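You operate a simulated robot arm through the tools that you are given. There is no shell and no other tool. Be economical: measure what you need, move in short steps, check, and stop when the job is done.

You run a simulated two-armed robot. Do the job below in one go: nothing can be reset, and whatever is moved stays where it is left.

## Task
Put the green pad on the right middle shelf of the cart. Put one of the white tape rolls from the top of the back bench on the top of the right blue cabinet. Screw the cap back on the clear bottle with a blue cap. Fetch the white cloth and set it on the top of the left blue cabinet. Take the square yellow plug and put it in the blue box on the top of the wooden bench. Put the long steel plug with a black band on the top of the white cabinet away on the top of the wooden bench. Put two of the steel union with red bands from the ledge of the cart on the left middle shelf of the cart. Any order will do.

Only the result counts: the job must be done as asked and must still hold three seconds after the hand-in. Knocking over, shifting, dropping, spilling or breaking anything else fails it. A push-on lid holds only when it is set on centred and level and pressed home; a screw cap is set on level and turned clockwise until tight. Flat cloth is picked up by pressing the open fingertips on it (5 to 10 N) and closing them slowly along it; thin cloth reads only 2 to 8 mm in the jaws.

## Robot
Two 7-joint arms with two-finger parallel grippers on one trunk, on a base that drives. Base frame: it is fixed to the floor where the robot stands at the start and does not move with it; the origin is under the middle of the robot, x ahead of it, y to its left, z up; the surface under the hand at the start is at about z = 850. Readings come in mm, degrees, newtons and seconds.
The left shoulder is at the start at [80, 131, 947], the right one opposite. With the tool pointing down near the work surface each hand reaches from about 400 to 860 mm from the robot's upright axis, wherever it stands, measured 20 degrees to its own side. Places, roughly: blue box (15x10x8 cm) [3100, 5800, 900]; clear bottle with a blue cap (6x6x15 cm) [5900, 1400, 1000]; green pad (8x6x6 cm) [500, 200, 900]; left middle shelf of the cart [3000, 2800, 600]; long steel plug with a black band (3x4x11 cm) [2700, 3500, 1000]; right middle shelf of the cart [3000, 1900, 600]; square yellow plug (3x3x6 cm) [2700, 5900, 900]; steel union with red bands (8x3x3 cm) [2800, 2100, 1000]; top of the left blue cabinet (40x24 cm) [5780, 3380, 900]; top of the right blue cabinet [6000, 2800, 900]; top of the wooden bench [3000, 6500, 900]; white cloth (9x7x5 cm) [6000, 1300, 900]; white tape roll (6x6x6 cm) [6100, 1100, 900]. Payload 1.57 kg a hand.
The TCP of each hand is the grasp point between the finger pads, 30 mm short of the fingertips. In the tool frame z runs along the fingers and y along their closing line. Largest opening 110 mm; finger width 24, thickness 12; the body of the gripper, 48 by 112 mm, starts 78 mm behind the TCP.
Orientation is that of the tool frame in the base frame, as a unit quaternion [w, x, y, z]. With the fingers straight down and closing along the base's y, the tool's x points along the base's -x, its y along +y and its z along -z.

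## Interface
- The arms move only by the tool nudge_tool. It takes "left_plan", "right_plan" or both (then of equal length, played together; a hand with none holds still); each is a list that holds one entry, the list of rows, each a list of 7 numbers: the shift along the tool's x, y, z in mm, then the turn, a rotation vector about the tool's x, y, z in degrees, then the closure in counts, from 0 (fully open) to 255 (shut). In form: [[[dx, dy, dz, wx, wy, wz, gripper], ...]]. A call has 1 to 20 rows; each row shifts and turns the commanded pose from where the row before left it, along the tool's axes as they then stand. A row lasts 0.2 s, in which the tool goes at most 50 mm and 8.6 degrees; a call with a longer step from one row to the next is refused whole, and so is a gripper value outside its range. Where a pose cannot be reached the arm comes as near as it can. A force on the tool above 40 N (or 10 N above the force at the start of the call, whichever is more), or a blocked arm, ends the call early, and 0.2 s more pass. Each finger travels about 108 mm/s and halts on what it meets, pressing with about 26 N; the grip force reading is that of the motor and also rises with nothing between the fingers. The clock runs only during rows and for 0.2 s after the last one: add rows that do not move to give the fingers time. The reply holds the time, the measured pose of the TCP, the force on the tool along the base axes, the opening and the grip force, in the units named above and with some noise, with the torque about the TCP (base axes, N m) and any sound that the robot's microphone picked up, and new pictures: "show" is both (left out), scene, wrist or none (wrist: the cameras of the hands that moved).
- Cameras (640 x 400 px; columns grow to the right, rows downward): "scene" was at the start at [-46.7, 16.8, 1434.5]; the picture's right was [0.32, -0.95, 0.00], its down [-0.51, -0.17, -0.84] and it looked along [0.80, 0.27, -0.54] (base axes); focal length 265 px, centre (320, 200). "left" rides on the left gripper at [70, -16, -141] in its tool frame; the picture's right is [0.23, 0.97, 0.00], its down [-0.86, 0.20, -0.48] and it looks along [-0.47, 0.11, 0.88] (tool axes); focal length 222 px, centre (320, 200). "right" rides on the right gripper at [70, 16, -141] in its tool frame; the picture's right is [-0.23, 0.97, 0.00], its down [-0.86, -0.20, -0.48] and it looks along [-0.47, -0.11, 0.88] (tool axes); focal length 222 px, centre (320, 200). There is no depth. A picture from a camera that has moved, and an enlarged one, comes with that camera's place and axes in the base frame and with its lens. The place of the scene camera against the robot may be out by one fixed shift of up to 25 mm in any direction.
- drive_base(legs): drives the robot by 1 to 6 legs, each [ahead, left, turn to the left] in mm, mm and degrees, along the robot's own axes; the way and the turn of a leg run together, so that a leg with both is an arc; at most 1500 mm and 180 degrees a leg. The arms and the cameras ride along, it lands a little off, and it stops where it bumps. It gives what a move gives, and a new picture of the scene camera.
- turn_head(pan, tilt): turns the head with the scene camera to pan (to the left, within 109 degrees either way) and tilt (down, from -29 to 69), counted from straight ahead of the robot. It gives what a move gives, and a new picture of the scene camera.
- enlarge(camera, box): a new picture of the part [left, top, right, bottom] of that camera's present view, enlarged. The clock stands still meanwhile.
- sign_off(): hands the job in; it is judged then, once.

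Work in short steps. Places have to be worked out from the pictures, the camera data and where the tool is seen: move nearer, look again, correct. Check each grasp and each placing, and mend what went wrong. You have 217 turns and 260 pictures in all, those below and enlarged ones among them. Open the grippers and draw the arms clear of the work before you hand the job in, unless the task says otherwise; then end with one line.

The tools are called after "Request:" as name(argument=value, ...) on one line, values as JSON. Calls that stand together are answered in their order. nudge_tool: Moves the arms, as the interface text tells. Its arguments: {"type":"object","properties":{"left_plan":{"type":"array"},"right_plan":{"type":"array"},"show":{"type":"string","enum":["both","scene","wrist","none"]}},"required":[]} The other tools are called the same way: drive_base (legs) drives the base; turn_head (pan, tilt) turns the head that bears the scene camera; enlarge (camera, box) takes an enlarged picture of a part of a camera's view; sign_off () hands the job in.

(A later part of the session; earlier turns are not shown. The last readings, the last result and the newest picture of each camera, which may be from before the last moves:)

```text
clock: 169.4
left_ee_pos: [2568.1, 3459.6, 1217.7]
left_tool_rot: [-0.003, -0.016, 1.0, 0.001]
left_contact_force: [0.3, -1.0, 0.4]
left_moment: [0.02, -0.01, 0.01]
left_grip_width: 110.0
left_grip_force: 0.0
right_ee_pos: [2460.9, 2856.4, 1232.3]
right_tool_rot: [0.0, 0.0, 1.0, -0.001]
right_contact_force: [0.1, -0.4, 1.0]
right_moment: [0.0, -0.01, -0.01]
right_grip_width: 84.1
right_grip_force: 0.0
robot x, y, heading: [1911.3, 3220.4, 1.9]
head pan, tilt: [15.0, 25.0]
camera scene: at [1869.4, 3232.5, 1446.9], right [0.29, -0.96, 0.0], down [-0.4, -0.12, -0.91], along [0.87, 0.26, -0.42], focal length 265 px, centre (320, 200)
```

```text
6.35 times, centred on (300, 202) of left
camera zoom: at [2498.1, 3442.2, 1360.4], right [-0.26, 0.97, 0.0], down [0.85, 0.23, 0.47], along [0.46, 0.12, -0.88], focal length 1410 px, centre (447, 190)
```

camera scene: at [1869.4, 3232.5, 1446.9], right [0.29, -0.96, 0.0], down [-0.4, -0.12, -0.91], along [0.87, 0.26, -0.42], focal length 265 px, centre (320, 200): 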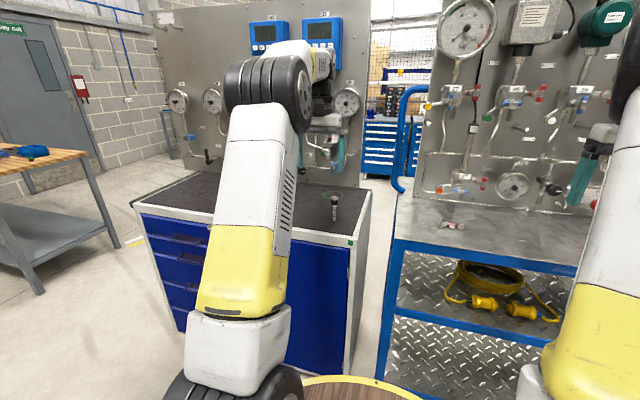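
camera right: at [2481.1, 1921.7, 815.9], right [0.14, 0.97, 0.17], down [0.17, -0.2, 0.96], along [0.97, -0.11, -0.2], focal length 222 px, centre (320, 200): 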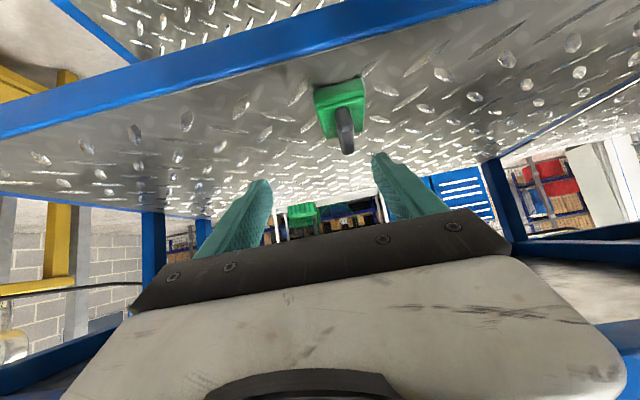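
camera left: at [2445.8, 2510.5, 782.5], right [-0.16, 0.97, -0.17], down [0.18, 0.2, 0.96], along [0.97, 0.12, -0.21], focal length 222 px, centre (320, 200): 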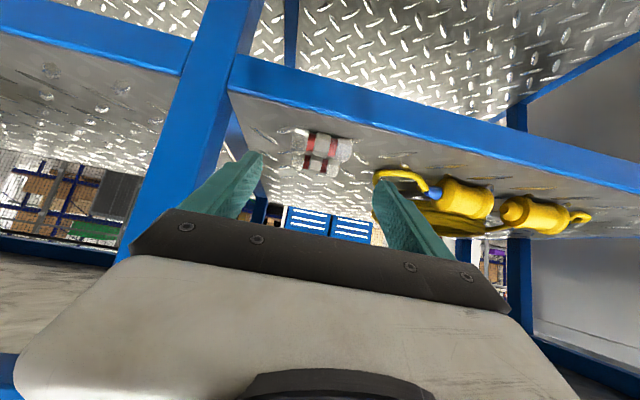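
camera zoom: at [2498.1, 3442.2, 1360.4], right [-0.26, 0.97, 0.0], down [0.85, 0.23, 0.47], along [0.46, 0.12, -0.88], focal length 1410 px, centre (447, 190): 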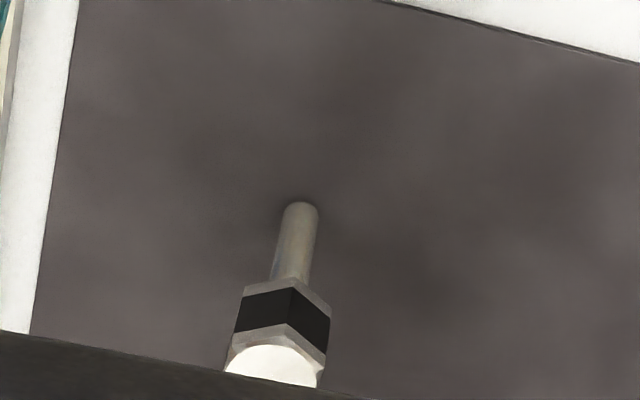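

Estimate: plug at (2765, 3454), base z≈900, head top ≈1000. I drive 125 mm ahead and take a closer look before moving over it.

Request:
drive_base(legs=[[125, -10, 0]])

Request:
enlarge(camera="left", box=[220, 100, 420, 225])

```text
clock: 170.7
left_ee_pos: [2694.5, 3454.8, 1219.3]
left_tool_rot: [-0.003, -0.017, 1.0, 0.001]
left_contact_force: [-0.2, 0.4, 0.0]
left_moment: [0.03, -0.03, 0.0]
left_grip_width: 110.1
left_grip_force: 0.1
right_ee_pos: [2587.1, 2849.9, 1232.5]
right_tool_rot: [0.001, -0.001, 1.0, -0.002]
right_contact_force: [0.6, -0.4, 0.9]
right_moment: [0.01, -0.01, 0.02]
right_grip_width: 84.0
right_grip_force: 0.0
robot x, y, heading: [2037.5, 3219.4, 1.8]
head pan, tilt: [15.0, 25.0]
camera scene: at [1996.3, 3226.7, 1446.9], right [0.29, -0.96, 0.0], down [-0.4, -0.12, -0.91], along [0.87, 0.26, -0.42], focal length 265 px, centre (320, 200)
```

scene: 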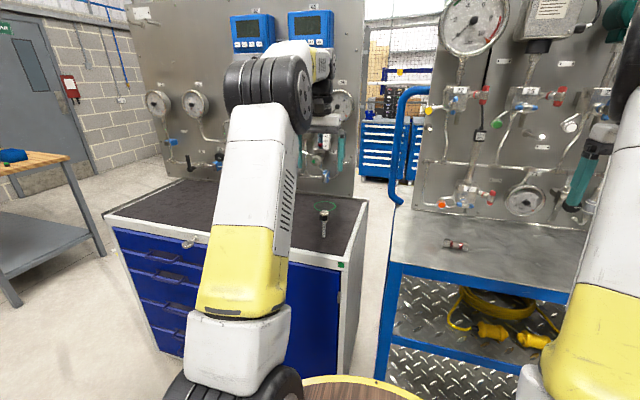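

```text
3.20 times, centred on (320, 162) of left
camera zoom: at [2625.0, 3436.6, 1360.4], right [-0.26, 0.97, 0.0], down [0.85, 0.23, 0.47], along [0.46, 0.12, -0.88], focal length 711 px, centre (320, 320)
```

zoom: 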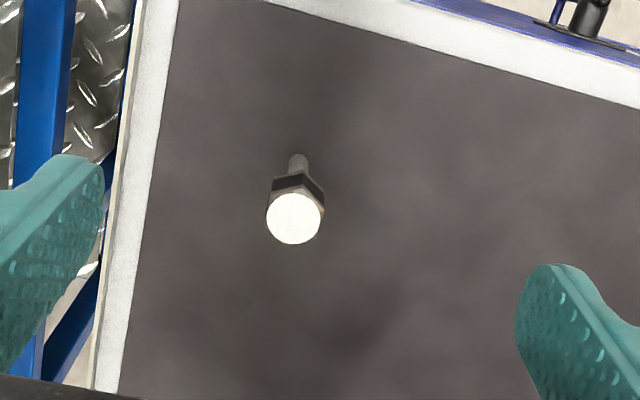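

Triangulated: plug at (2751, 3455), base z≈924, head top ≈1008, hex flats facing ±y. I go above it with fingertips at z≈1035 and check.

Request:
nudge_tool(left_plan=[[[-28.2, -0.8, 0, 0, 0, 0, 0], [-28.2, -0.8, 0, 0, 0, 0, 0], [0, 0, 45, 0, 0, 0, 0], [0, 0, 45, 0, 0, 0, 0], [0, 0, 45, 0, 0, 0, 0], [0, 0, 19, 0, 0, 0, 0], [0, 0, 0, 0, 0, 0, 0]]], show="wrist")

```text
clock: 172.3
left_ee_pos: [2747.8, 3454.4, 1064.2]
left_tool_rot: [-0.004, -0.016, 1.0, 0.0]
left_contact_force: [-0.3, 0.0, 1.0]
left_moment: [0.0, 0.02, 0.03]
left_grip_width: 110.0
left_grip_force: 0.1
right_ee_pos: [2587.3, 2850.0, 1231.1]
right_tool_rot: [-0.001, -0.001, 1.0, -0.002]
right_contact_force: [0.3, -0.3, 0.1]
right_moment: [-0.01, 0.01, 0.02]
right_grip_width: 84.1
right_grip_force: 0.1
robot x, y, heading: [2038.1, 3215.6, 2.1]
head pan, tilt: [15.0, 25.0]
camera left: at [2677.8, 3436.5, 1206.0], right [-0.26, 0.97, 0.0], down [0.85, 0.23, 0.47], along [0.46, 0.12, -0.88], focal length 222 px, centre (320, 200)
```

left: 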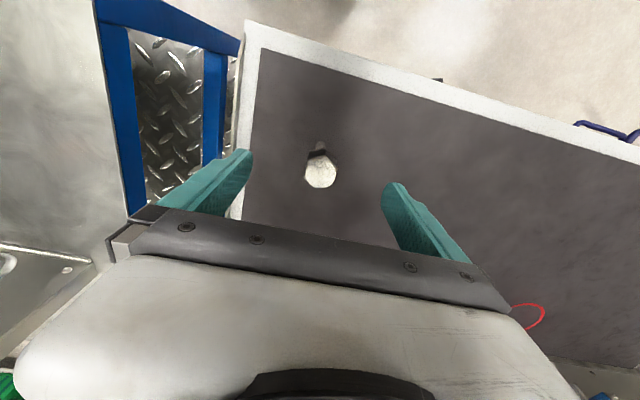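

Well centred. Descend 74 mm and close on the head.

Request:
nudge_tool(left_plan=[[[-3, 0.5, 34, 0, 0, 0, 0], [0, 0, 40, 0, 0, 0, 0], [0, 0, 0, 0, 0, 0, 0], [0, 0, 0, 0, 0, 0, 100], [0, 0, 0, 0, 0, 0, 150], [0, 0, 0, 0, 0, 0, 170], [0, 0, 0, 0, 0, 0, 190], [0, 0, 0, 0, 0, 0, 255], [0, 0, 0, 0, 0, 0, 255]]], show="wrist")

```text
clock: 174.3
left_ee_pos: [2753.3, 3453.3, 988.3]
left_tool_rot: [-0.004, -0.016, 1.0, 0.0]
left_contact_force: [0.0, 0.1, 1.0]
left_moment: [0.0, 0.0, -0.01]
left_grip_width: 27.8
left_grip_force: 25.7
right_ee_pos: [2587.4, 2850.6, 1231.7]
right_tool_rot: [0.0, 0.0, 1.0, -0.002]
right_contact_force: [-0.1, 0.2, -0.3]
right_moment: [0.0, -0.05, 0.0]
right_grip_width: 84.2
right_grip_force: 0.0
robot x, y, heading: [2040.2, 3218.1, 2.1]
head pan, tilt: [15.0, 25.0]
camera left: at [2684.1, 3435.9, 1131.5], right [-0.26, 0.97, 0.0], down [0.85, 0.23, 0.47], along [0.46, 0.12, -0.88], focal length 222 px, centre (320, 200)
```

left: 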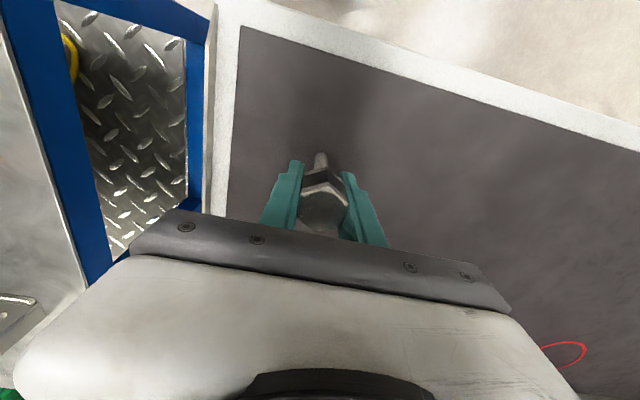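

Plug held at 27.8 mm. Lift 200 mm, back away, and drive left towards the wooden bench, then turn to face it (+y).

Request:
nudge_tool(left_plan=[[[0, 0, -20, 0, 0, 0, 255], [0, 0, -45, 0, 0, 0, 255], [0, 0, -45, 0, 0, 0, 255], [0, 0, -45, 0, 0, 0, 255], [0, 0, -45, 0, 0, 0, 255], [0, 0, 0, 0, 0, 0, 255]]], show="wrist")

Request:
drive_base(legs=[[-320, 0, 0], [0, 1500, 0]])

Request:
turn_head(pan=60, tilt=22)

```text
clock: 175.7
left_ee_pos: [2752.8, 3454.1, 1189.5]
left_tool_rot: [-0.004, -0.016, 1.0, 0.001]
left_contact_force: [0.4, -0.2, -0.9]
left_moment: [0.03, 0.01, -0.02]
left_grip_width: 27.6
left_grip_force: 26.1
right_ee_pos: [2586.2, 2849.9, 1230.7]
right_tool_rot: [0.0, -0.003, 1.0, -0.002]
right_contact_force: [0.9, -0.4, -0.6]
right_moment: [-0.01, 0.01, 0.01]
right_grip_width: 84.1
right_grip_force: 0.1
robot x, y, heading: [2042.6, 3215.7, 1.8]
head pan, tilt: [15.0, 25.0]
camera left: at [2684.8, 3436.9, 1331.2], right [-0.26, 0.97, 0.0], down [0.85, 0.23, 0.47], along [0.46, 0.12, -0.88], focal length 222 px, centre (320, 200)
```

left: 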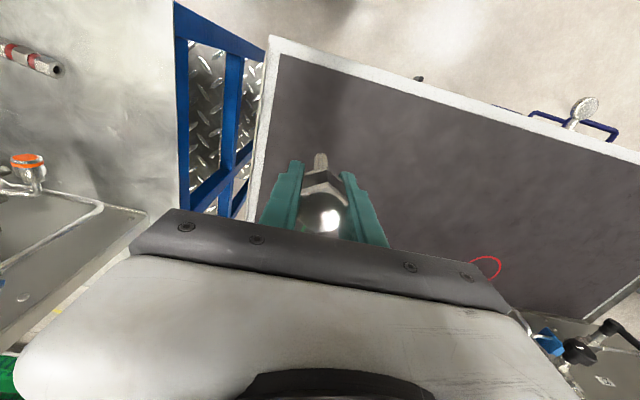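

```text
clock: 184.8
left_ee_pos: [2381.3, 4922.3, 1187.8]
left_tool_rot: [-0.003, -0.013, 1.0, -0.001]
left_contact_force: [0.4, -0.2, -1.3]
left_moment: [0.0, 0.04, 0.01]
left_grip_width: 27.8
left_grip_force: 26.1
right_ee_pos: [2211.3, 4318.9, 1231.6]
right_tool_rot: [0.0, 0.002, 1.0, -0.002]
right_contact_force: [-1.2, 0.2, 1.2]
right_moment: [0.0, 0.03, 0.02]
right_grip_width: 84.2
right_grip_force: 0.0
robot x, y, heading: [1665.5, 4690.8, 1.4]
head pan, tilt: [15.0, 25.0]
camera scene: at [1623.4, 4700.5, 1446.9], right [0.28, -0.96, 0.0], down [-0.41, -0.12, -0.91], along [0.87, 0.26, -0.42], focal length 265 px, centre (320, 200)
```

scene: 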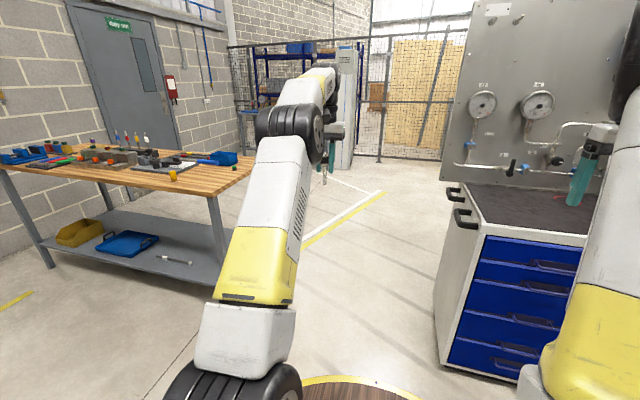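

```text
clock: 185.9
left_ee_pos: [2381.4, 4923.7, 1189.1]
left_tool_rot: [-0.004, -0.013, 1.0, 0.0]
left_contact_force: [0.2, 0.5, -1.8]
left_moment: [-0.01, -0.02, 0.02]
left_grip_width: 27.8
left_grip_force: 25.6
right_ee_pos: [2211.3, 4319.7, 1230.6]
right_tool_rot: [0.0, 0.003, 1.0, -0.002]
right_contact_force: [-0.2, 0.9, -0.1]
right_moment: [0.01, 0.02, -0.01]
right_grip_width: 84.2
right_grip_force: 0.2
robot x, y, heading: [1665.5, 4689.2, 1.6]
head pan, tilt: [60.0, 22.0]
camera scene: at [1579.4, 4755.9, 1451.7], right [0.88, -0.48, 0.0], down [-0.18, -0.33, -0.93], along [0.44, 0.81, -0.37], focal length 265 px, centre (320, 200)
```

scene: 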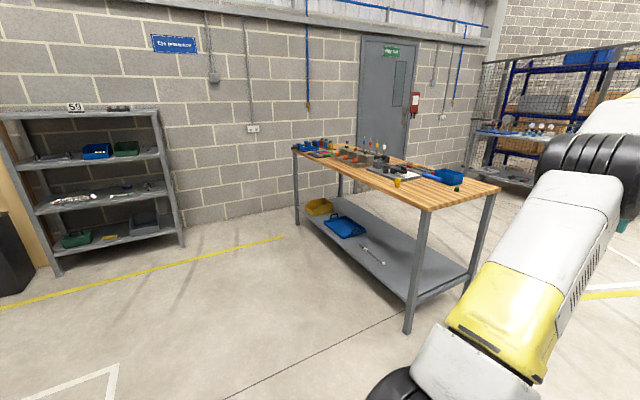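

The bench end is at y≈5630, x 2684–3377; blue box and yellow plug near that end. I turn left to face +y, advance a little, and slide right to x≈2950.

Request:
drive_base(legs=[[0, 0, 88.5], [200, 0, 0], [0, -1280, 0]])

Request:
turn_head(pan=0, tilt=35)

```text
clock: 197.2
left_ee_pos: [2745.3, 5580.9, 1188.5]
left_tool_rot: [-0.002, -0.691, 0.723, -0.002]
left_contact_force: [0.6, 0.1, -1.2]
left_moment: [0.01, -0.01, 0.0]
left_grip_width: 27.8
left_grip_force: 26.3
right_ee_pos: [3335.7, 5367.6, 1232.0]
right_tool_rot: [0.001, -0.68, 0.734, -0.001]
right_contact_force: [1.3, 1.0, 0.6]
right_moment: [-0.01, 0.0, 0.02]
right_grip_width: 84.4
right_grip_force: 0.0
robot x, y, heading: [2927.6, 4847.9, 87.1]
head pan, tilt: [60.0, 22.0]
camera scene: at [2851.8, 4749.8, 1451.7], right [0.54, 0.84, 0.0], down [0.32, -0.2, -0.93], along [-0.78, 0.5, -0.37], focal length 265 px, centre (320, 200)
```

scene: 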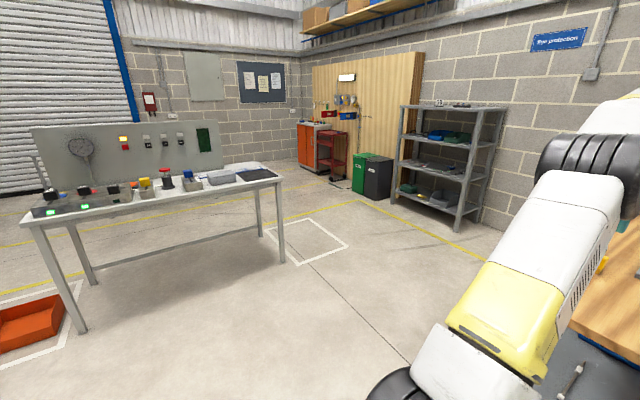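

```text
clock: 198.5
left_ee_pos: [2745.6, 5581.6, 1189.0]
left_tool_rot: [-0.003, -0.691, 0.723, -0.002]
left_contact_force: [0.0, 0.3, -1.4]
left_moment: [-0.02, -0.02, 0.02]
left_grip_width: 27.7
left_grip_force: 25.5
right_ee_pos: [3336.3, 5367.9, 1232.3]
right_tool_rot: [0.001, -0.68, 0.733, -0.001]
right_contact_force: [0.3, 1.0, -0.3]
right_moment: [0.01, 0.0, 0.01]
right_grip_width: 84.2
right_grip_force: 0.2
robot x, y, heading: [2928.2, 4853.2, 87.6]
head pan, tilt: [0.0, 35.0]
camera scene: at [2933.9, 4787.8, 1431.1], right [1.0, -0.04, 0.0], down [-0.03, -0.57, -0.82], along [0.04, 0.82, -0.57], focal length 265 px, centre (320, 200)
```

scene: 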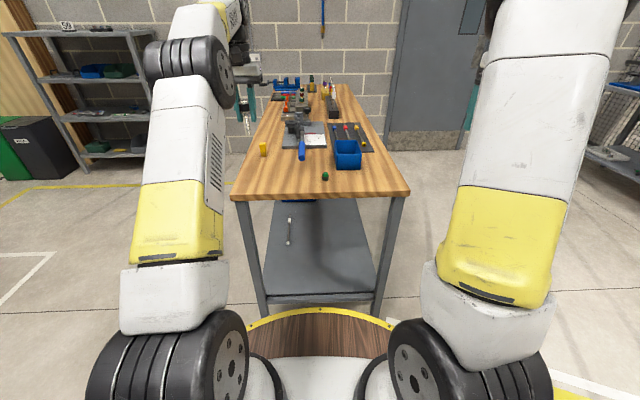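

Clear view of the bench: yellow plug ≈(2726,5966), blue box ≈(3106,5802), free wood around (2830,5750). I retract the left hand a bit and drive 330 mm ahead.

Request:
nudge_tool(left_plan=[[[41, -18, 0, 0, 0, 0, 255], [41, -18, 0, 0, 0, 0, 255], [41, -18, 0, 0, 0, 0, 255], [41, -18, 0, 0, 0, 0, 255], [0, 0, 0, 0, 0, 0, 255]]], show="none")

Request:
drive_base(legs=[[330, 0, 2]])

Request:
enlarge(camera="left", box=[0, 0, 640, 400])

```text
clock: 199.7
left_ee_pos: [2811.1, 5413.6, 1191.7]
left_tool_rot: [-0.002, -0.691, 0.723, -0.003]
left_contact_force: [0.3, 0.4, -1.1]
left_moment: [0.0, 0.0, -0.01]
left_grip_width: 27.8
left_grip_force: 25.7
right_ee_pos: [3335.4, 5367.5, 1231.8]
right_tool_rot: [0.001, -0.679, 0.734, -0.001]
right_contact_force: [0.7, -0.4, 0.3]
right_moment: [0.01, 0.03, 0.02]
right_grip_width: 84.3
right_grip_force: 0.1
robot x, y, heading: [2927.8, 4852.2, 87.2]
head pan, tilt: [0.0, 35.0]
```

```text
clock: 201.9
left_ee_pos: [2799.4, 5746.1, 1193.0]
left_tool_rot: [-0.003, -0.704, 0.71, -0.003]
left_contact_force: [0.3, -0.9, -0.7]
left_moment: [0.03, 0.02, 0.0]
left_grip_width: 27.6
left_grip_force: 25.7
right_ee_pos: [3325.5, 5719.0, 1232.2]
right_tool_rot: [0.001, -0.694, 0.72, -0.002]
right_contact_force: [0.1, -1.0, -0.1]
right_moment: [0.01, 0.0, -0.01]
right_grip_width: 84.1
right_grip_force: 0.0
robot x, y, heading: [2935.2, 5189.9, 89.6]
head pan, tilt: [0.0, 35.0]
camera scene: at [2944.8, 5125.0, 1431.1], right [1.0, -0.01, 0.0], down [0.0, -0.57, -0.82], along [0.01, 0.82, -0.57], focal length 265 px, centre (320, 200)
```

scene: 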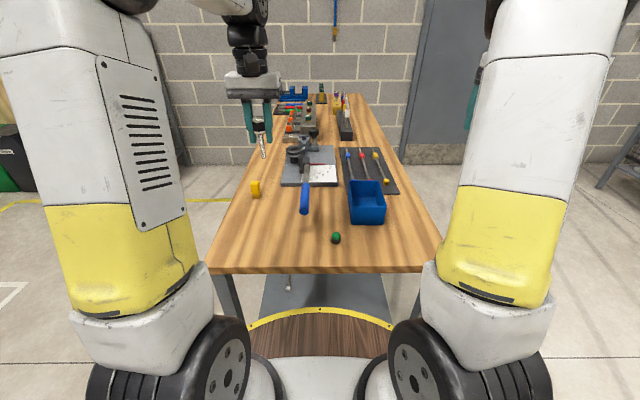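

```text
1.00 times, centred on (320, 200) of left (not enlarged: the box is as wide or as high as the picture)
camera zoom: at [2814.8, 5678.0, 1334.7], right [-0.98, -0.22, 0.0], down [-0.19, 0.86, 0.47], along [-0.1, 0.46, -0.88], focal length 222 px, centre (320, 200)
```

zoom: 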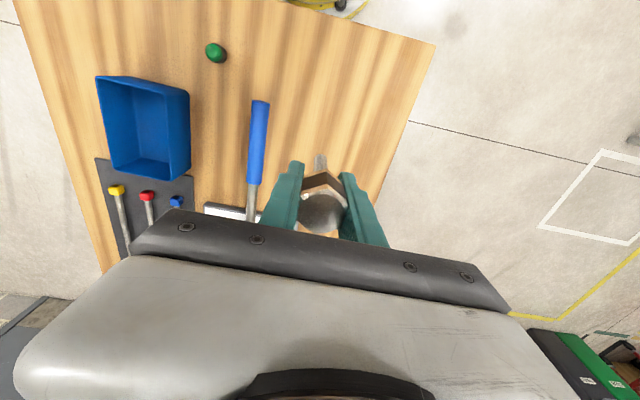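

Spot below the plug is free. Lower to z≈1010 and look.

Request:
nudge_tool(left_plan=[[[0, 0, 45, 0, 0, 0, 255], [0, 0, 45, 0, 0, 0, 255], [0, 0, 45, 0, 0, 0, 255], [0, 0, 45, 0, 0, 0, 255], [0, 0, 0, 0, 0, 0, 255]]], show="wrist")

Request:
enlarge(camera="scene", box=[210, 80, 410, 205])

```text
clock: 203.1
left_ee_pos: [2796.4, 5744.8, 1013.3]
left_tool_rot: [-0.003, -0.705, 0.709, -0.003]
left_contact_force: [-0.3, 0.0, -1.6]
left_moment: [0.01, 0.04, 0.03]
left_grip_width: 27.8
left_grip_force: 26.2
right_ee_pos: [3324.8, 5720.0, 1232.3]
right_tool_rot: [0.002, -0.694, 0.72, -0.002]
right_contact_force: [0.4, 0.2, 0.7]
right_moment: [0.03, 0.01, 0.02]
right_grip_width: 84.4
right_grip_force: 0.1
robot x, y, heading: [2935.0, 5191.1, 89.9]
head pan, tilt: [0.0, 35.0]
camera left: at [2812.0, 5676.7, 1156.7], right [-0.98, -0.22, 0.0], down [-0.19, 0.86, 0.47], along [-0.1, 0.46, -0.88], focal length 222 px, centre (320, 200)
```

left: 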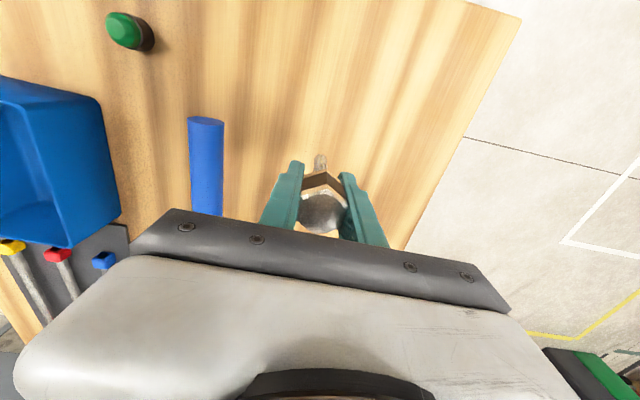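

```text
3.20 times, centred on (310, 142) of scene
camera zoom: at [2944.8, 5125.1, 1431.1], right [1.0, -0.01, 0.0], down [0.0, -0.57, -0.82], along [0.01, 0.82, -0.57], focal length 848 px, centre (352, 384)
```

zoom: 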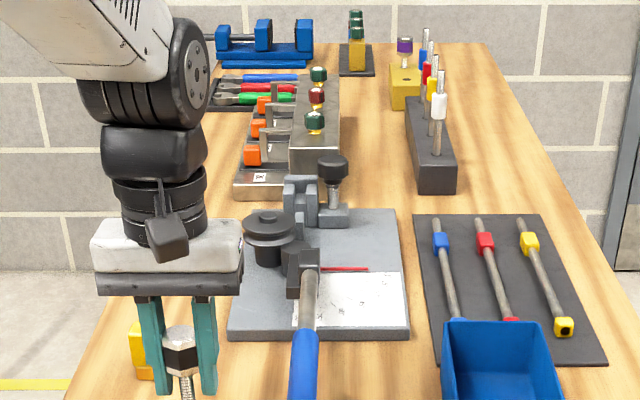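

Going down in gentle steps.

Request:
nudge_tool(left_plan=[[[0, 0, 15, 0, 0, 0, 255], [0, 0, 12, 0, 0, 0, 255], [0, 0, 3, 0, 0, 0, 255], [0, 0, 3, 0, 0, 0, 255], [0, 0, 3, 0, 0, 0, 255], [0, 0, 3, 0, 0, 0, 255], [0, 0, 3, 0, 0, 0, 255], [0, 0, 0, 0, 0, 0, 255]]], show="wrist")

```text
clock: 204.9
left_ee_pos: [2799.4, 5744.2, 970.5]
left_tool_rot: [-0.002, -0.705, 0.709, -0.002]
left_contact_force: [-0.1, -0.2, -2.3]
left_moment: [-0.02, -0.01, 0.0]
left_grip_width: 27.7
left_grip_force: 25.6
right_ee_pos: [3324.6, 5720.7, 1231.5]
right_tool_rot: [0.001, -0.693, 0.721, -0.001]
right_contact_force: [0.0, 1.0, 1.0]
right_moment: [0.01, -0.02, 0.02]
right_grip_width: 84.4
right_grip_force: 0.0
robot x, y, heading: [2934.4, 5188.8, 89.8]
head pan, tilt: [0.0, 35.0]
camera left: at [2814.6, 5676.9, 1113.2], right [-0.98, -0.22, 0.0], down [-0.19, 0.86, 0.47], along [-0.1, 0.46, -0.88], focal length 222 px, centre (320, 200)
```

left: 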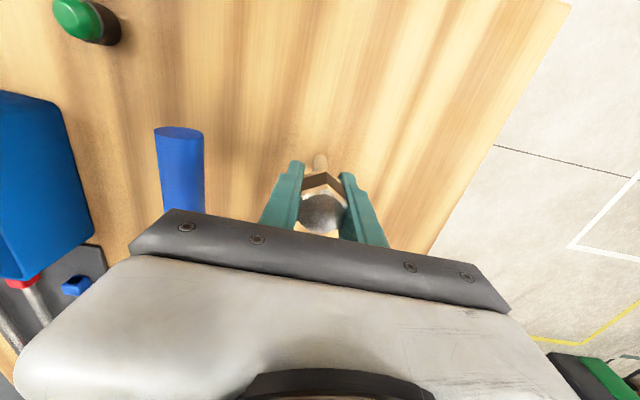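

Not yet touching; continue.

Request:
nudge_tool(left_plan=[[[0, 0, 3, 0, 0, 0, 255], [0, 0, 3, 0, 0, 0, 255], [0, 0, 3, 0, 0, 0, 255], [0, 0, 3, 0, 0, 0, 255], [0, 0, 3, 0, 0, 0, 255], [0, 0, 3, 0, 0, 0, 255], [0, 0, 3, 0, 0, 0, 255], [0, 0, 0, 0, 0, 0, 255]]], show="wrist")

```text
clock: 206.7
left_ee_pos: [2799.8, 5745.4, 949.6]
left_tool_rot: [-0.002, -0.705, 0.709, -0.002]
left_contact_force: [-1.1, 2.4, 21.0]
left_moment: [0.06, 0.01, -0.06]
left_grip_width: 27.6
left_grip_force: 26.0
right_ee_pos: [3325.2, 5720.1, 1231.4]
right_tool_rot: [0.002, -0.694, 0.72, -0.002]
right_contact_force: [-0.4, 0.9, -0.9]
right_moment: [0.03, 0.02, -0.02]
right_grip_width: 84.2
right_grip_force: 0.1
robot x, y, heading: [2939.0, 5191.7, 89.7]
head pan, tilt: [0.0, 35.0]
camera left: at [2814.4, 5676.8, 1092.3], right [-0.98, -0.22, 0.0], down [-0.19, 0.86, 0.47], along [-0.11, 0.46, -0.88], focal length 222 px, centre (320, 200)
```

left: 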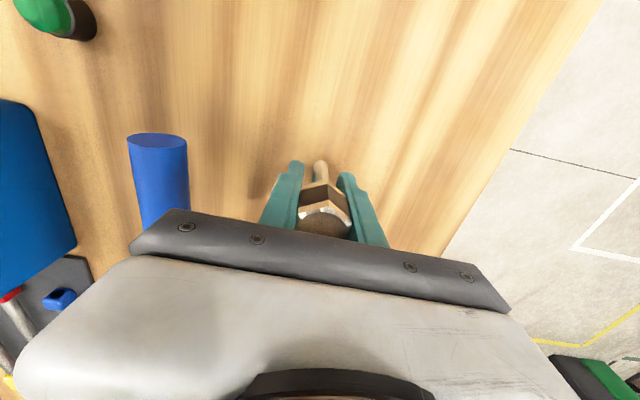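

Contact. Ease 1 mm, open slowly in small steps, then raise straight up.

Request:
nudge_tool(left_plan=[[[0, 0, -0.8, 0, 0, 0, 255], [0, 0, 0, 0, 0, 0, 188], [0, 0, 0, 0, 0, 0, 184], [0, 0, 0, 0, 0, 0, 178], [0, 0, 0, 0, 0, 0, 165], [0, 0, 0, 0, 0, 0, 140], [0, 0, 0, 0, 0, 0, 110], [0, 0, 0, 0, 0, 0, 90], [0, 0, -10, 0, 0, 0, 90], [0, 0, -25, 0, 0, 0, 90], [0, 0, -40, 0, 0, 0, 90], [0, 0, -45, 0, 0, 0, 90], [0, 0, 0, 0, 0, 0, 90]]], show="wrist")

```text
clock: 209.5
left_ee_pos: [2801.5, 5745.9, 1067.1]
left_tool_rot: [-0.003, -0.703, 0.711, -0.003]
left_contact_force: [-0.3, 0.0, 0.1]
left_moment: [-0.01, -0.02, 0.02]
left_grip_width: 71.7
left_grip_force: 0.1
right_ee_pos: [3324.7, 5720.3, 1232.1]
right_tool_rot: [0.001, -0.694, 0.72, -0.001]
right_contact_force: [0.9, 0.6, 0.8]
right_moment: [0.01, 0.03, -0.01]
right_grip_width: 84.1
right_grip_force: 0.1
robot x, y, heading: [2936.6, 5187.0, 89.6]
head pan, tilt: [0.0, 35.0]
camera left: at [2815.9, 5677.1, 1210.0], right [-0.98, -0.22, 0.0], down [-0.19, 0.86, 0.47], along [-0.1, 0.46, -0.88], focal length 222 px, centre (320, 200)
```

left: 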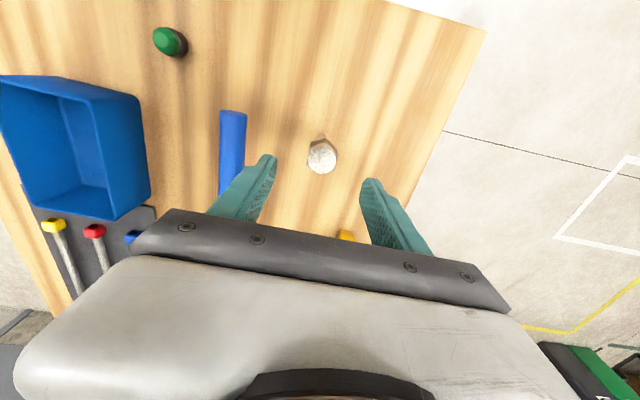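

The steel plug stands on the wooden bench. Now raise and move over toward the yellow plug for a view.

Request:
nudge_tool(left_plan=[[[0, 0, -42, 0, 0, 0, 60], [0, 0, -42, 0, 0, 0, 60], [-40, 20, 0, 0, 0, 0, 60], [-40, 20, 0, 0, 0, 0, 60], [-40, 20, 0, 0, 0, 0, 60], [-30, 20, 0, 0, 0, 0, 60], [0, 0, 0, 0, 0, 0, 60]]], show="wrist")

```text
clock: 211.1
left_ee_pos: [2719.6, 5898.7, 1150.7]
left_tool_rot: [-0.003, -0.705, 0.71, -0.002]
left_contact_force: [0.6, 0.4, 0.1]
left_moment: [-0.02, -0.05, 0.03]
left_grip_width: 84.2
left_grip_force: 0.1
right_ee_pos: [3324.7, 5721.2, 1232.6]
right_tool_rot: [0.0, -0.693, 0.721, -0.001]
right_contact_force: [-0.7, 0.1, 0.1]
right_moment: [-0.01, -0.02, -0.03]
right_grip_width: 84.4
right_grip_force: 0.0
robot x, y, heading: [2934.1, 5187.0, 89.6]
head pan, tilt: [0.0, 35.0]
camera left: at [2734.7, 5830.5, 1293.7], right [-0.98, -0.22, 0.0], down [-0.19, 0.86, 0.47], along [-0.1, 0.46, -0.88], focal length 222 px, centre (320, 200)
```

left: 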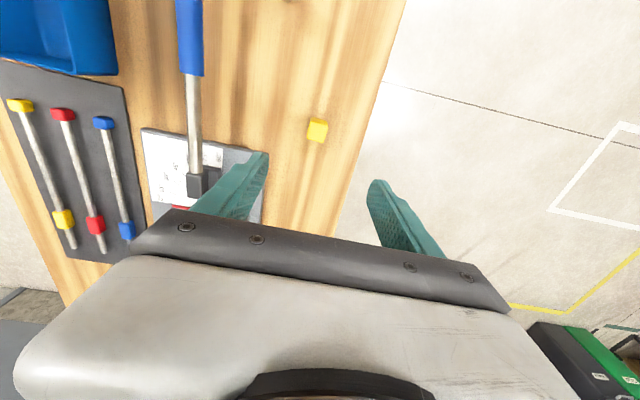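

Zoom in on the yellow plug.

Request:
enlarge(camera="left", box=[270, 95, 370, 158])

Request:
enlarge(camera="scene", box=[220, 160, 320, 223])

```text
6.35 times, centred on (320, 126) of left
camera zoom: at [2734.7, 5830.5, 1293.7], right [-0.98, -0.22, 0.0], down [-0.19, 0.86, 0.47], along [-0.1, 0.46, -0.88], focal length 1410 px, centre (320, 667)
```

zoom: 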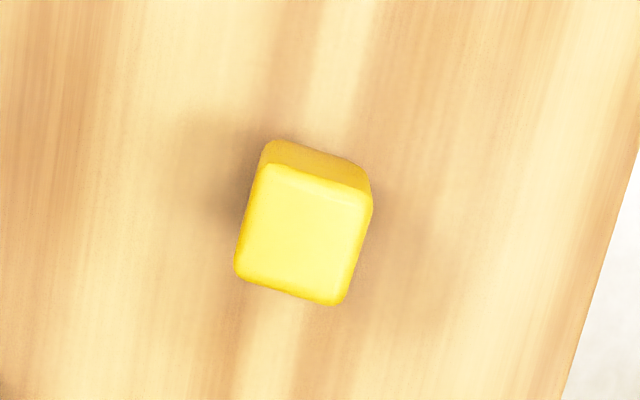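

```text
6.35 times, centred on (270, 192) of scene
camera zoom: at [2944.8, 5125.2, 1431.1], right [1.0, -0.01, 0.0], down [0.0, -0.57, -0.82], along [0.01, 0.82, -0.57], focal length 1683 px, centre (638, 254)
```

zoom: 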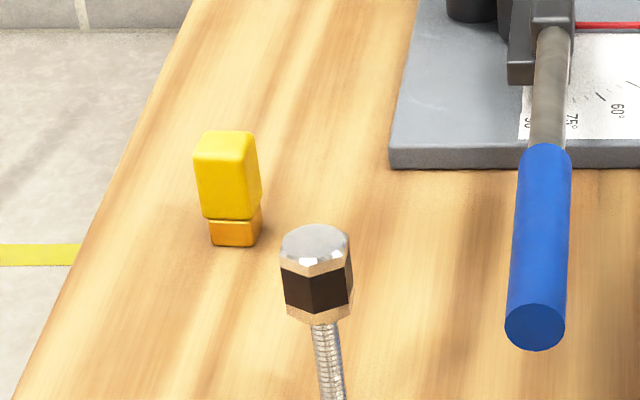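

The yellow plug is right beneath the hand at (2724, 5899), edges aligned. Narrow the opening to 60 mm, descend to z≈930, and close.

Request:
nudge_tool(left_plan=[[[0, -5, 0, 0, 0, 4, 115], [0, 0, 45, 0, 0, 0, 115], [0, 0, 45, 0, 0, 0, 115], [0, 0, 45, 0, 0, 0, 115], [0, 0, 0, 0, 0, 0, 115]]], show="wrist")

```text
clock: 212.3
left_ee_pos: [2727.9, 5894.5, 1015.5]
left_tool_rot: [-0.002, -0.679, 0.734, -0.002]
left_contact_force: [0.4, -0.3, 0.2]
left_moment: [0.0, 0.0, 0.01]
left_grip_width: 60.2
left_grip_force: 0.1
right_ee_pos: [3324.3, 5721.2, 1232.5]
right_tool_rot: [0.001, -0.693, 0.721, -0.002]
right_contact_force: [0.2, -0.6, -0.5]
right_moment: [0.0, 0.01, -0.02]
right_grip_width: 84.2
right_grip_force: 0.0
robot x, y, heading: [2936.3, 5186.3, 89.7]
head pan, tilt: [0.0, 35.0]
camera left: at [2737.6, 5825.6, 1158.5], right [-0.99, -0.15, 0.0], down [-0.13, 0.87, 0.47], along [-0.07, 0.47, -0.88], focal length 222 px, centre (320, 200)
```

left: 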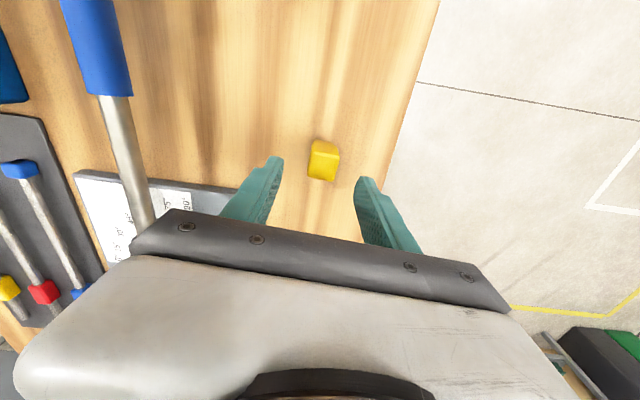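

Small correction (−5, +6.5) and yaw back 3°, then down to z≈930 and close.

Request:
nudge_tool(left_plan=[[[-6.1, 5.5, 0, 0, 0, -3.3, 115], [0, 0, 43, 0, 0, 0, 115], [0, 0, 43, 0, 0, 0, 115], [0, 0, 0, 0, 0, 0, 115], [0, 0, 0, 0, 0, 0, 160], [0, 0, 0, 0, 0, 0, 190], [0, 0, 0, 0, 0, 0, 255], [0, 0, 0, 0, 0, 0, 255]]], show="wrist")

```text
clock: 214.1
left_ee_pos: [2722.2, 5902.6, 930.1]
left_tool_rot: [-0.003, -0.701, 0.713, -0.003]
left_contact_force: [-0.3, 0.3, 0.0]
left_moment: [-0.04, -0.01, -0.04]
left_grip_width: 27.5
left_grip_force: 26.1
right_ee_pos: [3325.5, 5719.8, 1231.3]
right_tool_rot: [0.001, -0.693, 0.721, -0.001]
right_contact_force: [0.1, 0.1, 0.3]
right_moment: [-0.03, -0.01, 0.01]
right_grip_width: 84.3
right_grip_force: 0.0
robot x, y, heading: [2936.6, 5189.9, 89.5]
head pan, tilt: [0.0, 35.0]
camera left: at [2736.4, 5833.1, 1072.6], right [-0.98, -0.21, 0.0], down [-0.18, 0.86, 0.47], along [-0.1, 0.46, -0.88], focal length 222 px, centre (320, 200)
```

left: 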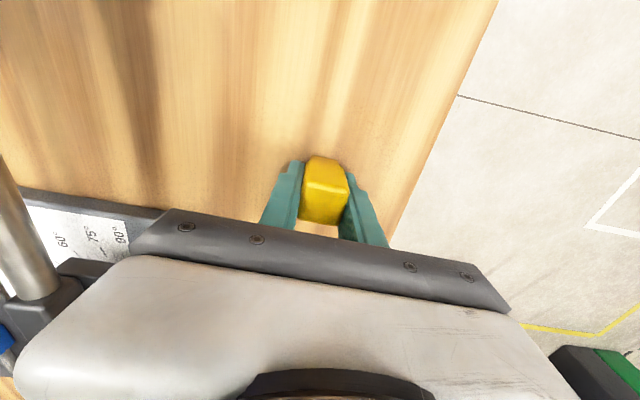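

Gripped (27.5 mm). Lift to 1180 and drive 250 mm right so the left hand gets near the blue box.

Request:
nudge_tool(left_plan=[[[0, 0, -30, 0, 0, 0, 255], [0, 0, -45, 0, 0, 0, 255], [0, 0, -45, 0, 0, 0, 255], [0, 0, -45, 0, 0, 0, 255], [0, 0, -45, 0, 0, 0, 255], [0, 0, -45, 0, 0, 0, 255], [0, 0, 0, 0, 0, 0, 255]]], show="none")

Request:
drive_base(legs=[[0, -250, 0]])

Request:
nudge_tool(left_plan=[[[35, -35, 0, 0, 0, 0, 255], [35, -35, 0, 0, 0, 0, 255], [30, -35, 0, 0, 0, 0, 255], [0, 0, 0, 0, 0, 0, 255]]], show="wrist")

```text
clock: 215.7
left_ee_pos: [2721.2, 5904.4, 1187.8]
left_tool_rot: [-0.003, -0.7, 0.714, -0.002]
left_contact_force: [0.5, 0.4, -0.5]
left_moment: [-0.02, 0.02, -0.01]
left_grip_width: 27.6
left_grip_force: 25.9
right_ee_pos: [3324.2, 5720.3, 1231.6]
right_tool_rot: [0.002, -0.694, 0.72, -0.001]
right_contact_force: [-0.7, 0.7, 0.2]
right_moment: [0.01, -0.02, 0.01]
right_grip_width: 84.2
right_grip_force: 0.1
robot x, y, heading: [2934.5, 5191.9, 89.6]
head pan, tilt: [0.0, 35.0]
```

```text
clock: 217.5
left_ee_pos: [2965.6, 5902.9, 1186.6]
left_tool_rot: [-0.002, -0.699, 0.715, -0.003]
left_contact_force: [0.9, 0.4, -1.6]
left_moment: [0.01, -0.01, -0.02]
left_grip_width: 27.5
left_grip_force: 25.9
right_ee_pos: [3568.6, 5716.9, 1231.8]
right_tool_rot: [0.001, -0.693, 0.721, -0.002]
right_contact_force: [0.0, -0.7, 0.4]
right_moment: [0.01, -0.03, -0.04]
right_grip_width: 84.2
right_grip_force: 0.0
robot x, y, heading: [3178.3, 5189.3, 89.3]
head pan, tilt: [0.0, 35.0]
camera scene: at [3188.6, 5123.1, 1431.1], right [1.0, -0.01, 0.0], down [-0.01, -0.57, -0.82], along [0.01, 0.82, -0.57], focal length 265 px, centre (320, 200)
```

scene: 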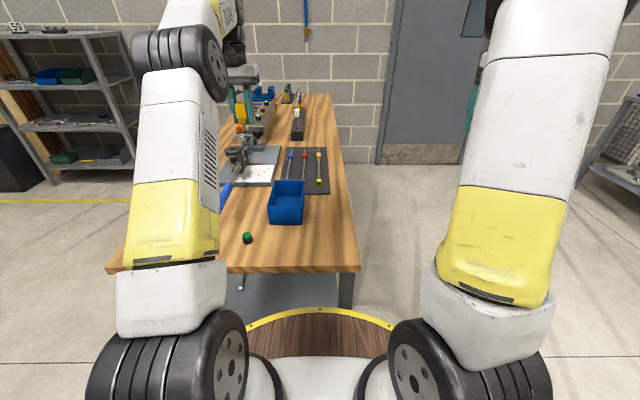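

```text
clock: 218.5
left_ee_pos: [3066.9, 5801.1, 1187.0]
left_tool_rot: [-0.002, -0.699, 0.715, -0.002]
left_contact_force: [0.5, 0.2, -1.0]
left_moment: [-0.01, 0.02, 0.02]
left_grip_width: 27.3
left_grip_force: 25.9
right_ee_pos: [3571.0, 5718.2, 1231.6]
right_tool_rot: [0.001, -0.693, 0.721, -0.001]
right_contact_force: [0.4, -0.5, 0.4]
right_moment: [0.03, -0.02, -0.02]
right_grip_width: 84.5
right_grip_force: 0.0
robot x, y, heading: [3180.2, 5186.8, 89.4]
head pan, tilt: [0.0, 35.0]
camera left: at [3082.3, 5732.1, 1329.9], right [-0.98, -0.21, 0.0], down [-0.18, 0.86, 0.47], along [-0.1, 0.46, -0.88], focal length 222 px, centre (320, 200)
```

left: 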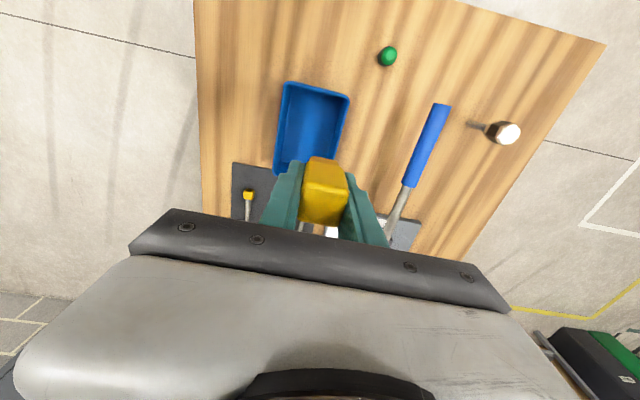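

Box inside centre ≈(3082, 5818). Shift (+15,+15) and descend to z≈1050 for a check.

Request:
nudge_tool(left_plan=[[[-15, -15, 0, 0, 0, 0, 255], [0, 0, 45, 0, 0, 0, 255], [0, 0, 45, 0, 0, 0, 255], [0, 0, 45, 0, 0, 0, 255], [0, 0, 0, 0, 0, 0, 255]]], show="wrist")

```text
clock: 219.7
left_ee_pos: [3086.6, 5815.7, 1051.8]
left_tool_rot: [-0.002, -0.7, 0.715, -0.003]
left_contact_force: [-1.0, -0.3, -0.9]
left_moment: [0.03, -0.01, 0.0]
left_grip_width: 27.6
left_grip_force: 26.2
right_ee_pos: [3569.4, 5717.5, 1232.1]
right_tool_rot: [0.002, -0.693, 0.721, -0.002]
right_contact_force: [-0.1, -0.4, 0.2]
right_moment: [0.0, 0.02, 0.03]
right_grip_width: 84.0
right_grip_force: 0.1
robot x, y, heading: [3180.0, 5184.7, 89.4]
head pan, tilt: [0.0, 35.0]
camera left: at [3100.1, 5746.5, 1193.8], right [-0.98, -0.21, 0.0], down [-0.18, 0.86, 0.47], along [-0.1, 0.46, -0.88], focal length 222 px, centre (320, 200)
```

left: 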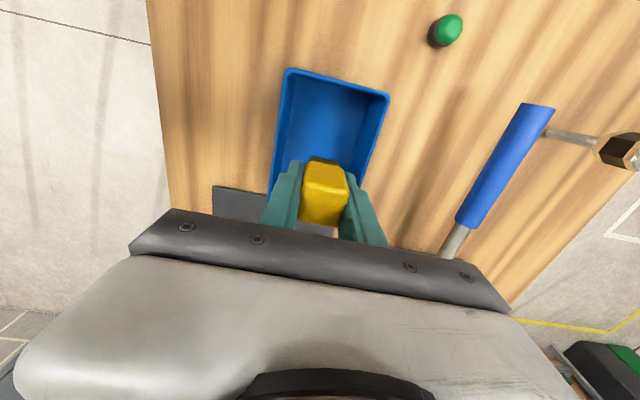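

Consistent. Shift 4 mm left and descend into the box.

Request:
nudge_tool(left_plan=[[[0, 4, 30, 0, 0, 0, 255], [0, 0, 40, 0, 0, 0, 255], [0, 0, 30, 0, 0, 0, 255], [0, 0, 3, 0, 0, 0, 255], [0, 0, 3, 0, 0, 0, 255], [0, 0, 3, 0, 0, 0, 255], [0, 0, 0, 0, 0, 0, 255]]], show="wrist")

```text
clock: 221.3
left_ee_pos: [3077.2, 5815.2, 944.1]
left_tool_rot: [-0.002, -0.7, 0.714, -0.002]
left_contact_force: [-0.5, -0.2, -1.1]
left_moment: [-0.02, 0.0, -0.01]
left_grip_width: 27.8
left_grip_force: 25.7
right_ee_pos: [3569.3, 5718.9, 1231.5]
right_tool_rot: [0.001, -0.694, 0.72, -0.001]
right_contact_force: [-0.9, -0.1, 0.2]
right_moment: [-0.04, 0.0, 0.03]
right_grip_width: 84.4
right_grip_force: 0.1
robot x, y, heading: [3180.8, 5186.8, 89.4]
head pan, tilt: [0.0, 35.0]
camera left: at [3091.9, 5745.8, 1086.0], right [-0.98, -0.21, 0.0], down [-0.18, 0.86, 0.47], along [-0.1, 0.46, -0.88], focal length 222 px, centre (320, 200)
```

left: 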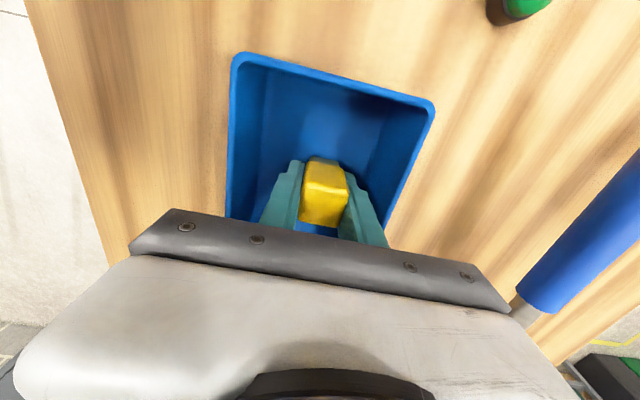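

In the box, centred. A few more mm, then release.

Request:
nudge_tool(left_plan=[[[0, 0, 2.5, 0, 0, 0, 255], [0, 0, 2.5, 0, 0, 0, 255], [0, 0, 2.5, 0, 0, 0, 255], [0, 0, 0, 0, 0, 0, 255]]], show="none")

```text
clock: 222.3
left_ee_pos: [3079.5, 5813.0, 936.9]
left_tool_rot: [-0.003, -0.699, 0.715, -0.002]
left_contact_force: [0.4, 0.6, -0.7]
left_moment: [0.0, 0.01, -0.01]
left_grip_width: 27.5
left_grip_force: 25.8
right_ee_pos: [3569.7, 5716.8, 1231.1]
right_tool_rot: [0.001, -0.693, 0.721, -0.002]
right_contact_force: [-0.3, -0.1, 1.1]
right_moment: [-0.01, -0.01, -0.01]
right_grip_width: 83.8
right_grip_force: 0.1
robot x, y, heading: [3180.5, 5188.6, 89.9]
head pan, tilt: [0.0, 35.0]
```

Request:
nudge_tool(left_plan=[[[0, 0, 2, 0, 0, 0, 255], [0, 0, 1.5, 0, 0, 0, 255], [0, 0, 0, 0, 0, 0, 255], [0, 0, 0, 0, 0, 0, 188], [0, 0, 0, 0, 0, 0, 180], [0, 0, 0, 0, 0, 0, 165], [0, 0, 0, 0, 0, 0, 150], [0, 0, -15, 0, 0, 0, 150], [0, 0, -40, 0, 0, 0, 150], [0, 0, -45, 0, 0, 0, 150], [0, 0, -45, 0, 0, 0, 150], [0, 0, -45, 0, 0, 0, 150], [0, 0, -45, 0, 0, 0, 60], [0, 0, 0, 0, 0, 0, 60]]], show="wrist")

```text
clock: 223.5
left_ee_pos: [3080.2, 5814.4, 934.1]
left_tool_rot: [-0.002, -0.7, 0.714, -0.002]
left_contact_force: [2.4, -1.5, 8.5]
left_moment: [0.05, 0.01, 0.01]
left_grip_width: 30.8
left_grip_force: 0.0
right_ee_pos: [3568.8, 5717.5, 1230.6]
right_tool_rot: [0.001, -0.693, 0.721, -0.002]
right_contact_force: [-0.7, -0.7, 0.5]
right_moment: [-0.03, 0.01, 0.01]
right_grip_width: 83.9
right_grip_force: 0.0
robot x, y, heading: [3177.9, 5186.8, 89.3]
head pan, tilt: [0.0, 35.0]
stopped in row 5 (left hand): the force on the tool passed its limit at 41 N (the readings are from after the stop); the commanded pose is now the measured one
camera left: at [3093.9, 5744.6, 1077.2], right [-0.98, -0.21, 0.0], down [-0.18, 0.86, 0.48], along [-0.1, 0.47, -0.88], focal length 222 px, centre (320, 200)
```

left: 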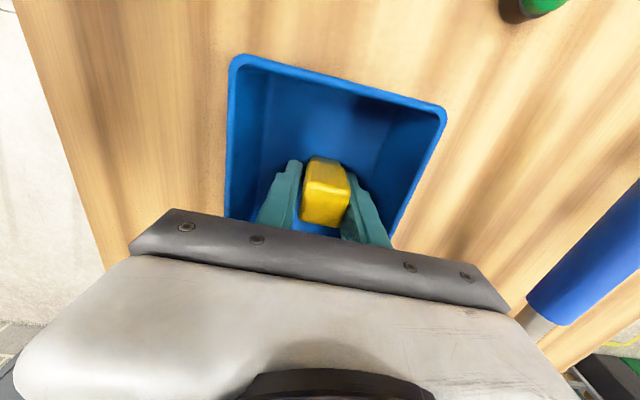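

Released partly with a force spike; the box hasn't visibly moved. I ease up 1 mm and open further gently.

Request:
nudge_tool(left_plan=[[[0, 0, -1, 0, 0, 0, 178], [0, 0, 0, 0, 0, 0, 170], [0, 0, 0, 0, 0, 0, 155], [0, 0, 0, 0, 0, 0, 145], [0, 0, -15, 0, 0, 0, 145], [0, 0, -40, 0, 0, 0, 145], [0, 0, -45, 0, 0, 0, 145], [0, 0, -45, 0, 0, 0, 145], [0, 0, -45, 0, 0, 0, 145], [0, 0, -45, 0, 0, 0, 60], [0, 0, 0, 0, 0, 0, 60]]], show="wrist")

```text
clock: 225.9
left_ee_pos: [3080.1, 5811.5, 1168.2]
left_tool_rot: [-0.002, -0.7, 0.714, -0.002]
left_contact_force: [-0.8, 1.0, 0.0]
left_moment: [0.0, 0.0, 0.02]
left_grip_width: 84.2
left_grip_force: 0.1
right_ee_pos: [3570.0, 5716.8, 1232.1]
right_tool_rot: [0.001, -0.693, 0.721, -0.002]
right_contact_force: [1.1, 1.0, -0.3]
right_moment: [-0.02, -0.02, -0.04]
right_grip_width: 84.3
right_grip_force: 0.1
robot x, y, heading: [3177.8, 5184.1, 89.3]
head pan, tilt: [0.0, 35.0]
camera left: at [3094.1, 5743.0, 1310.6], right [-0.98, -0.21, 0.0], down [-0.18, 0.86, 0.47], along [-0.1, 0.46, -0.88], focal length 222 px, centre (320, 200)
```

left: 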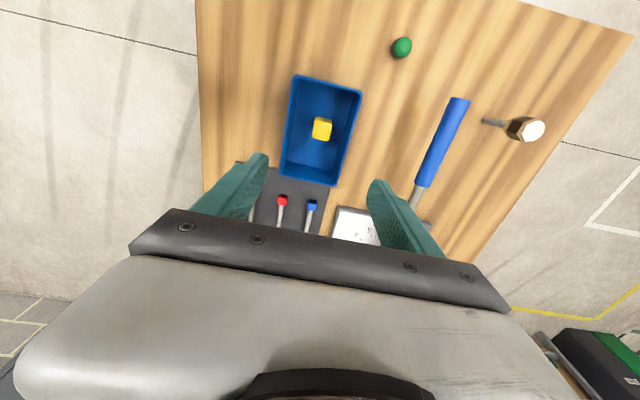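

Yellow plug stands in the box. Now I look toward the far side (+x) for the way to the back bench and blue cabinets.

Request:
turn_head(pan=-100, tilt=12)

Request:
turn_head(pan=-60, tilt=12)

```text
clock: 227.7
left_ee_pos: [3079.7, 5812.3, 1168.7]
left_tool_rot: [-0.001, -0.7, 0.715, -0.002]
left_contact_force: [1.0, 0.2, -0.3]
left_moment: [0.02, 0.02, 0.03]
left_grip_width: 84.2
left_grip_force: 0.1
right_ee_pos: [3570.1, 5716.8, 1232.1]
right_tool_rot: [0.001, -0.693, 0.721, -0.001]
right_contact_force: [0.5, -0.4, -1.2]
right_moment: [0.02, 0.02, -0.01]
right_grip_width: 84.2
right_grip_force: 0.0
robot x, y, heading: [3180.1, 5187.7, 89.4]
head pan, tilt: [-100.0, 12.0]
camera scene: at [3279.6, 5017.9, 1468.0], right [-0.18, -0.98, 0.0], down [-0.2, 0.04, -0.98], along [0.96, -0.18, -0.21], focal length 265 px, centre (320, 200)
```

scene: 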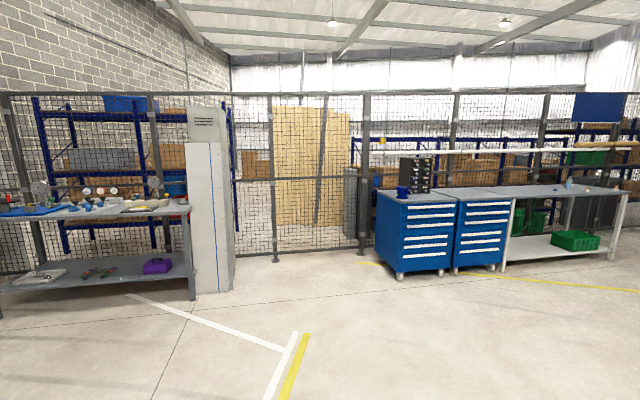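

```text
clock: 228.7
left_ee_pos: [3080.0, 5811.2, 1167.0]
left_tool_rot: [-0.002, -0.699, 0.715, -0.002]
left_contact_force: [0.5, -0.2, -0.6]
left_moment: [-0.03, 0.01, -0.01]
left_grip_width: 84.2
left_grip_force: 0.1
right_ee_pos: [3570.6, 5717.7, 1231.3]
right_tool_rot: [0.002, -0.693, 0.721, -0.002]
right_contact_force: [1.2, 0.8, -0.7]
right_moment: [0.0, 0.02, 0.0]
right_grip_width: 84.1
right_grip_force: 0.1
robot x, y, heading: [3182.3, 5185.1, 89.5]
head pan, tilt: [-60.0, 12.0]
camera scene: at [3269.1, 5080.7, 1468.0], right [0.49, -0.87, 0.0], down [-0.18, -0.1, -0.98], along [0.85, 0.48, -0.21], focal length 265 px, centre (320, 200)
```

scene: 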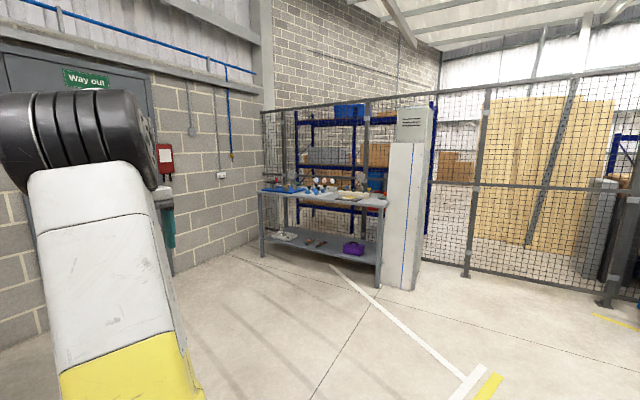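

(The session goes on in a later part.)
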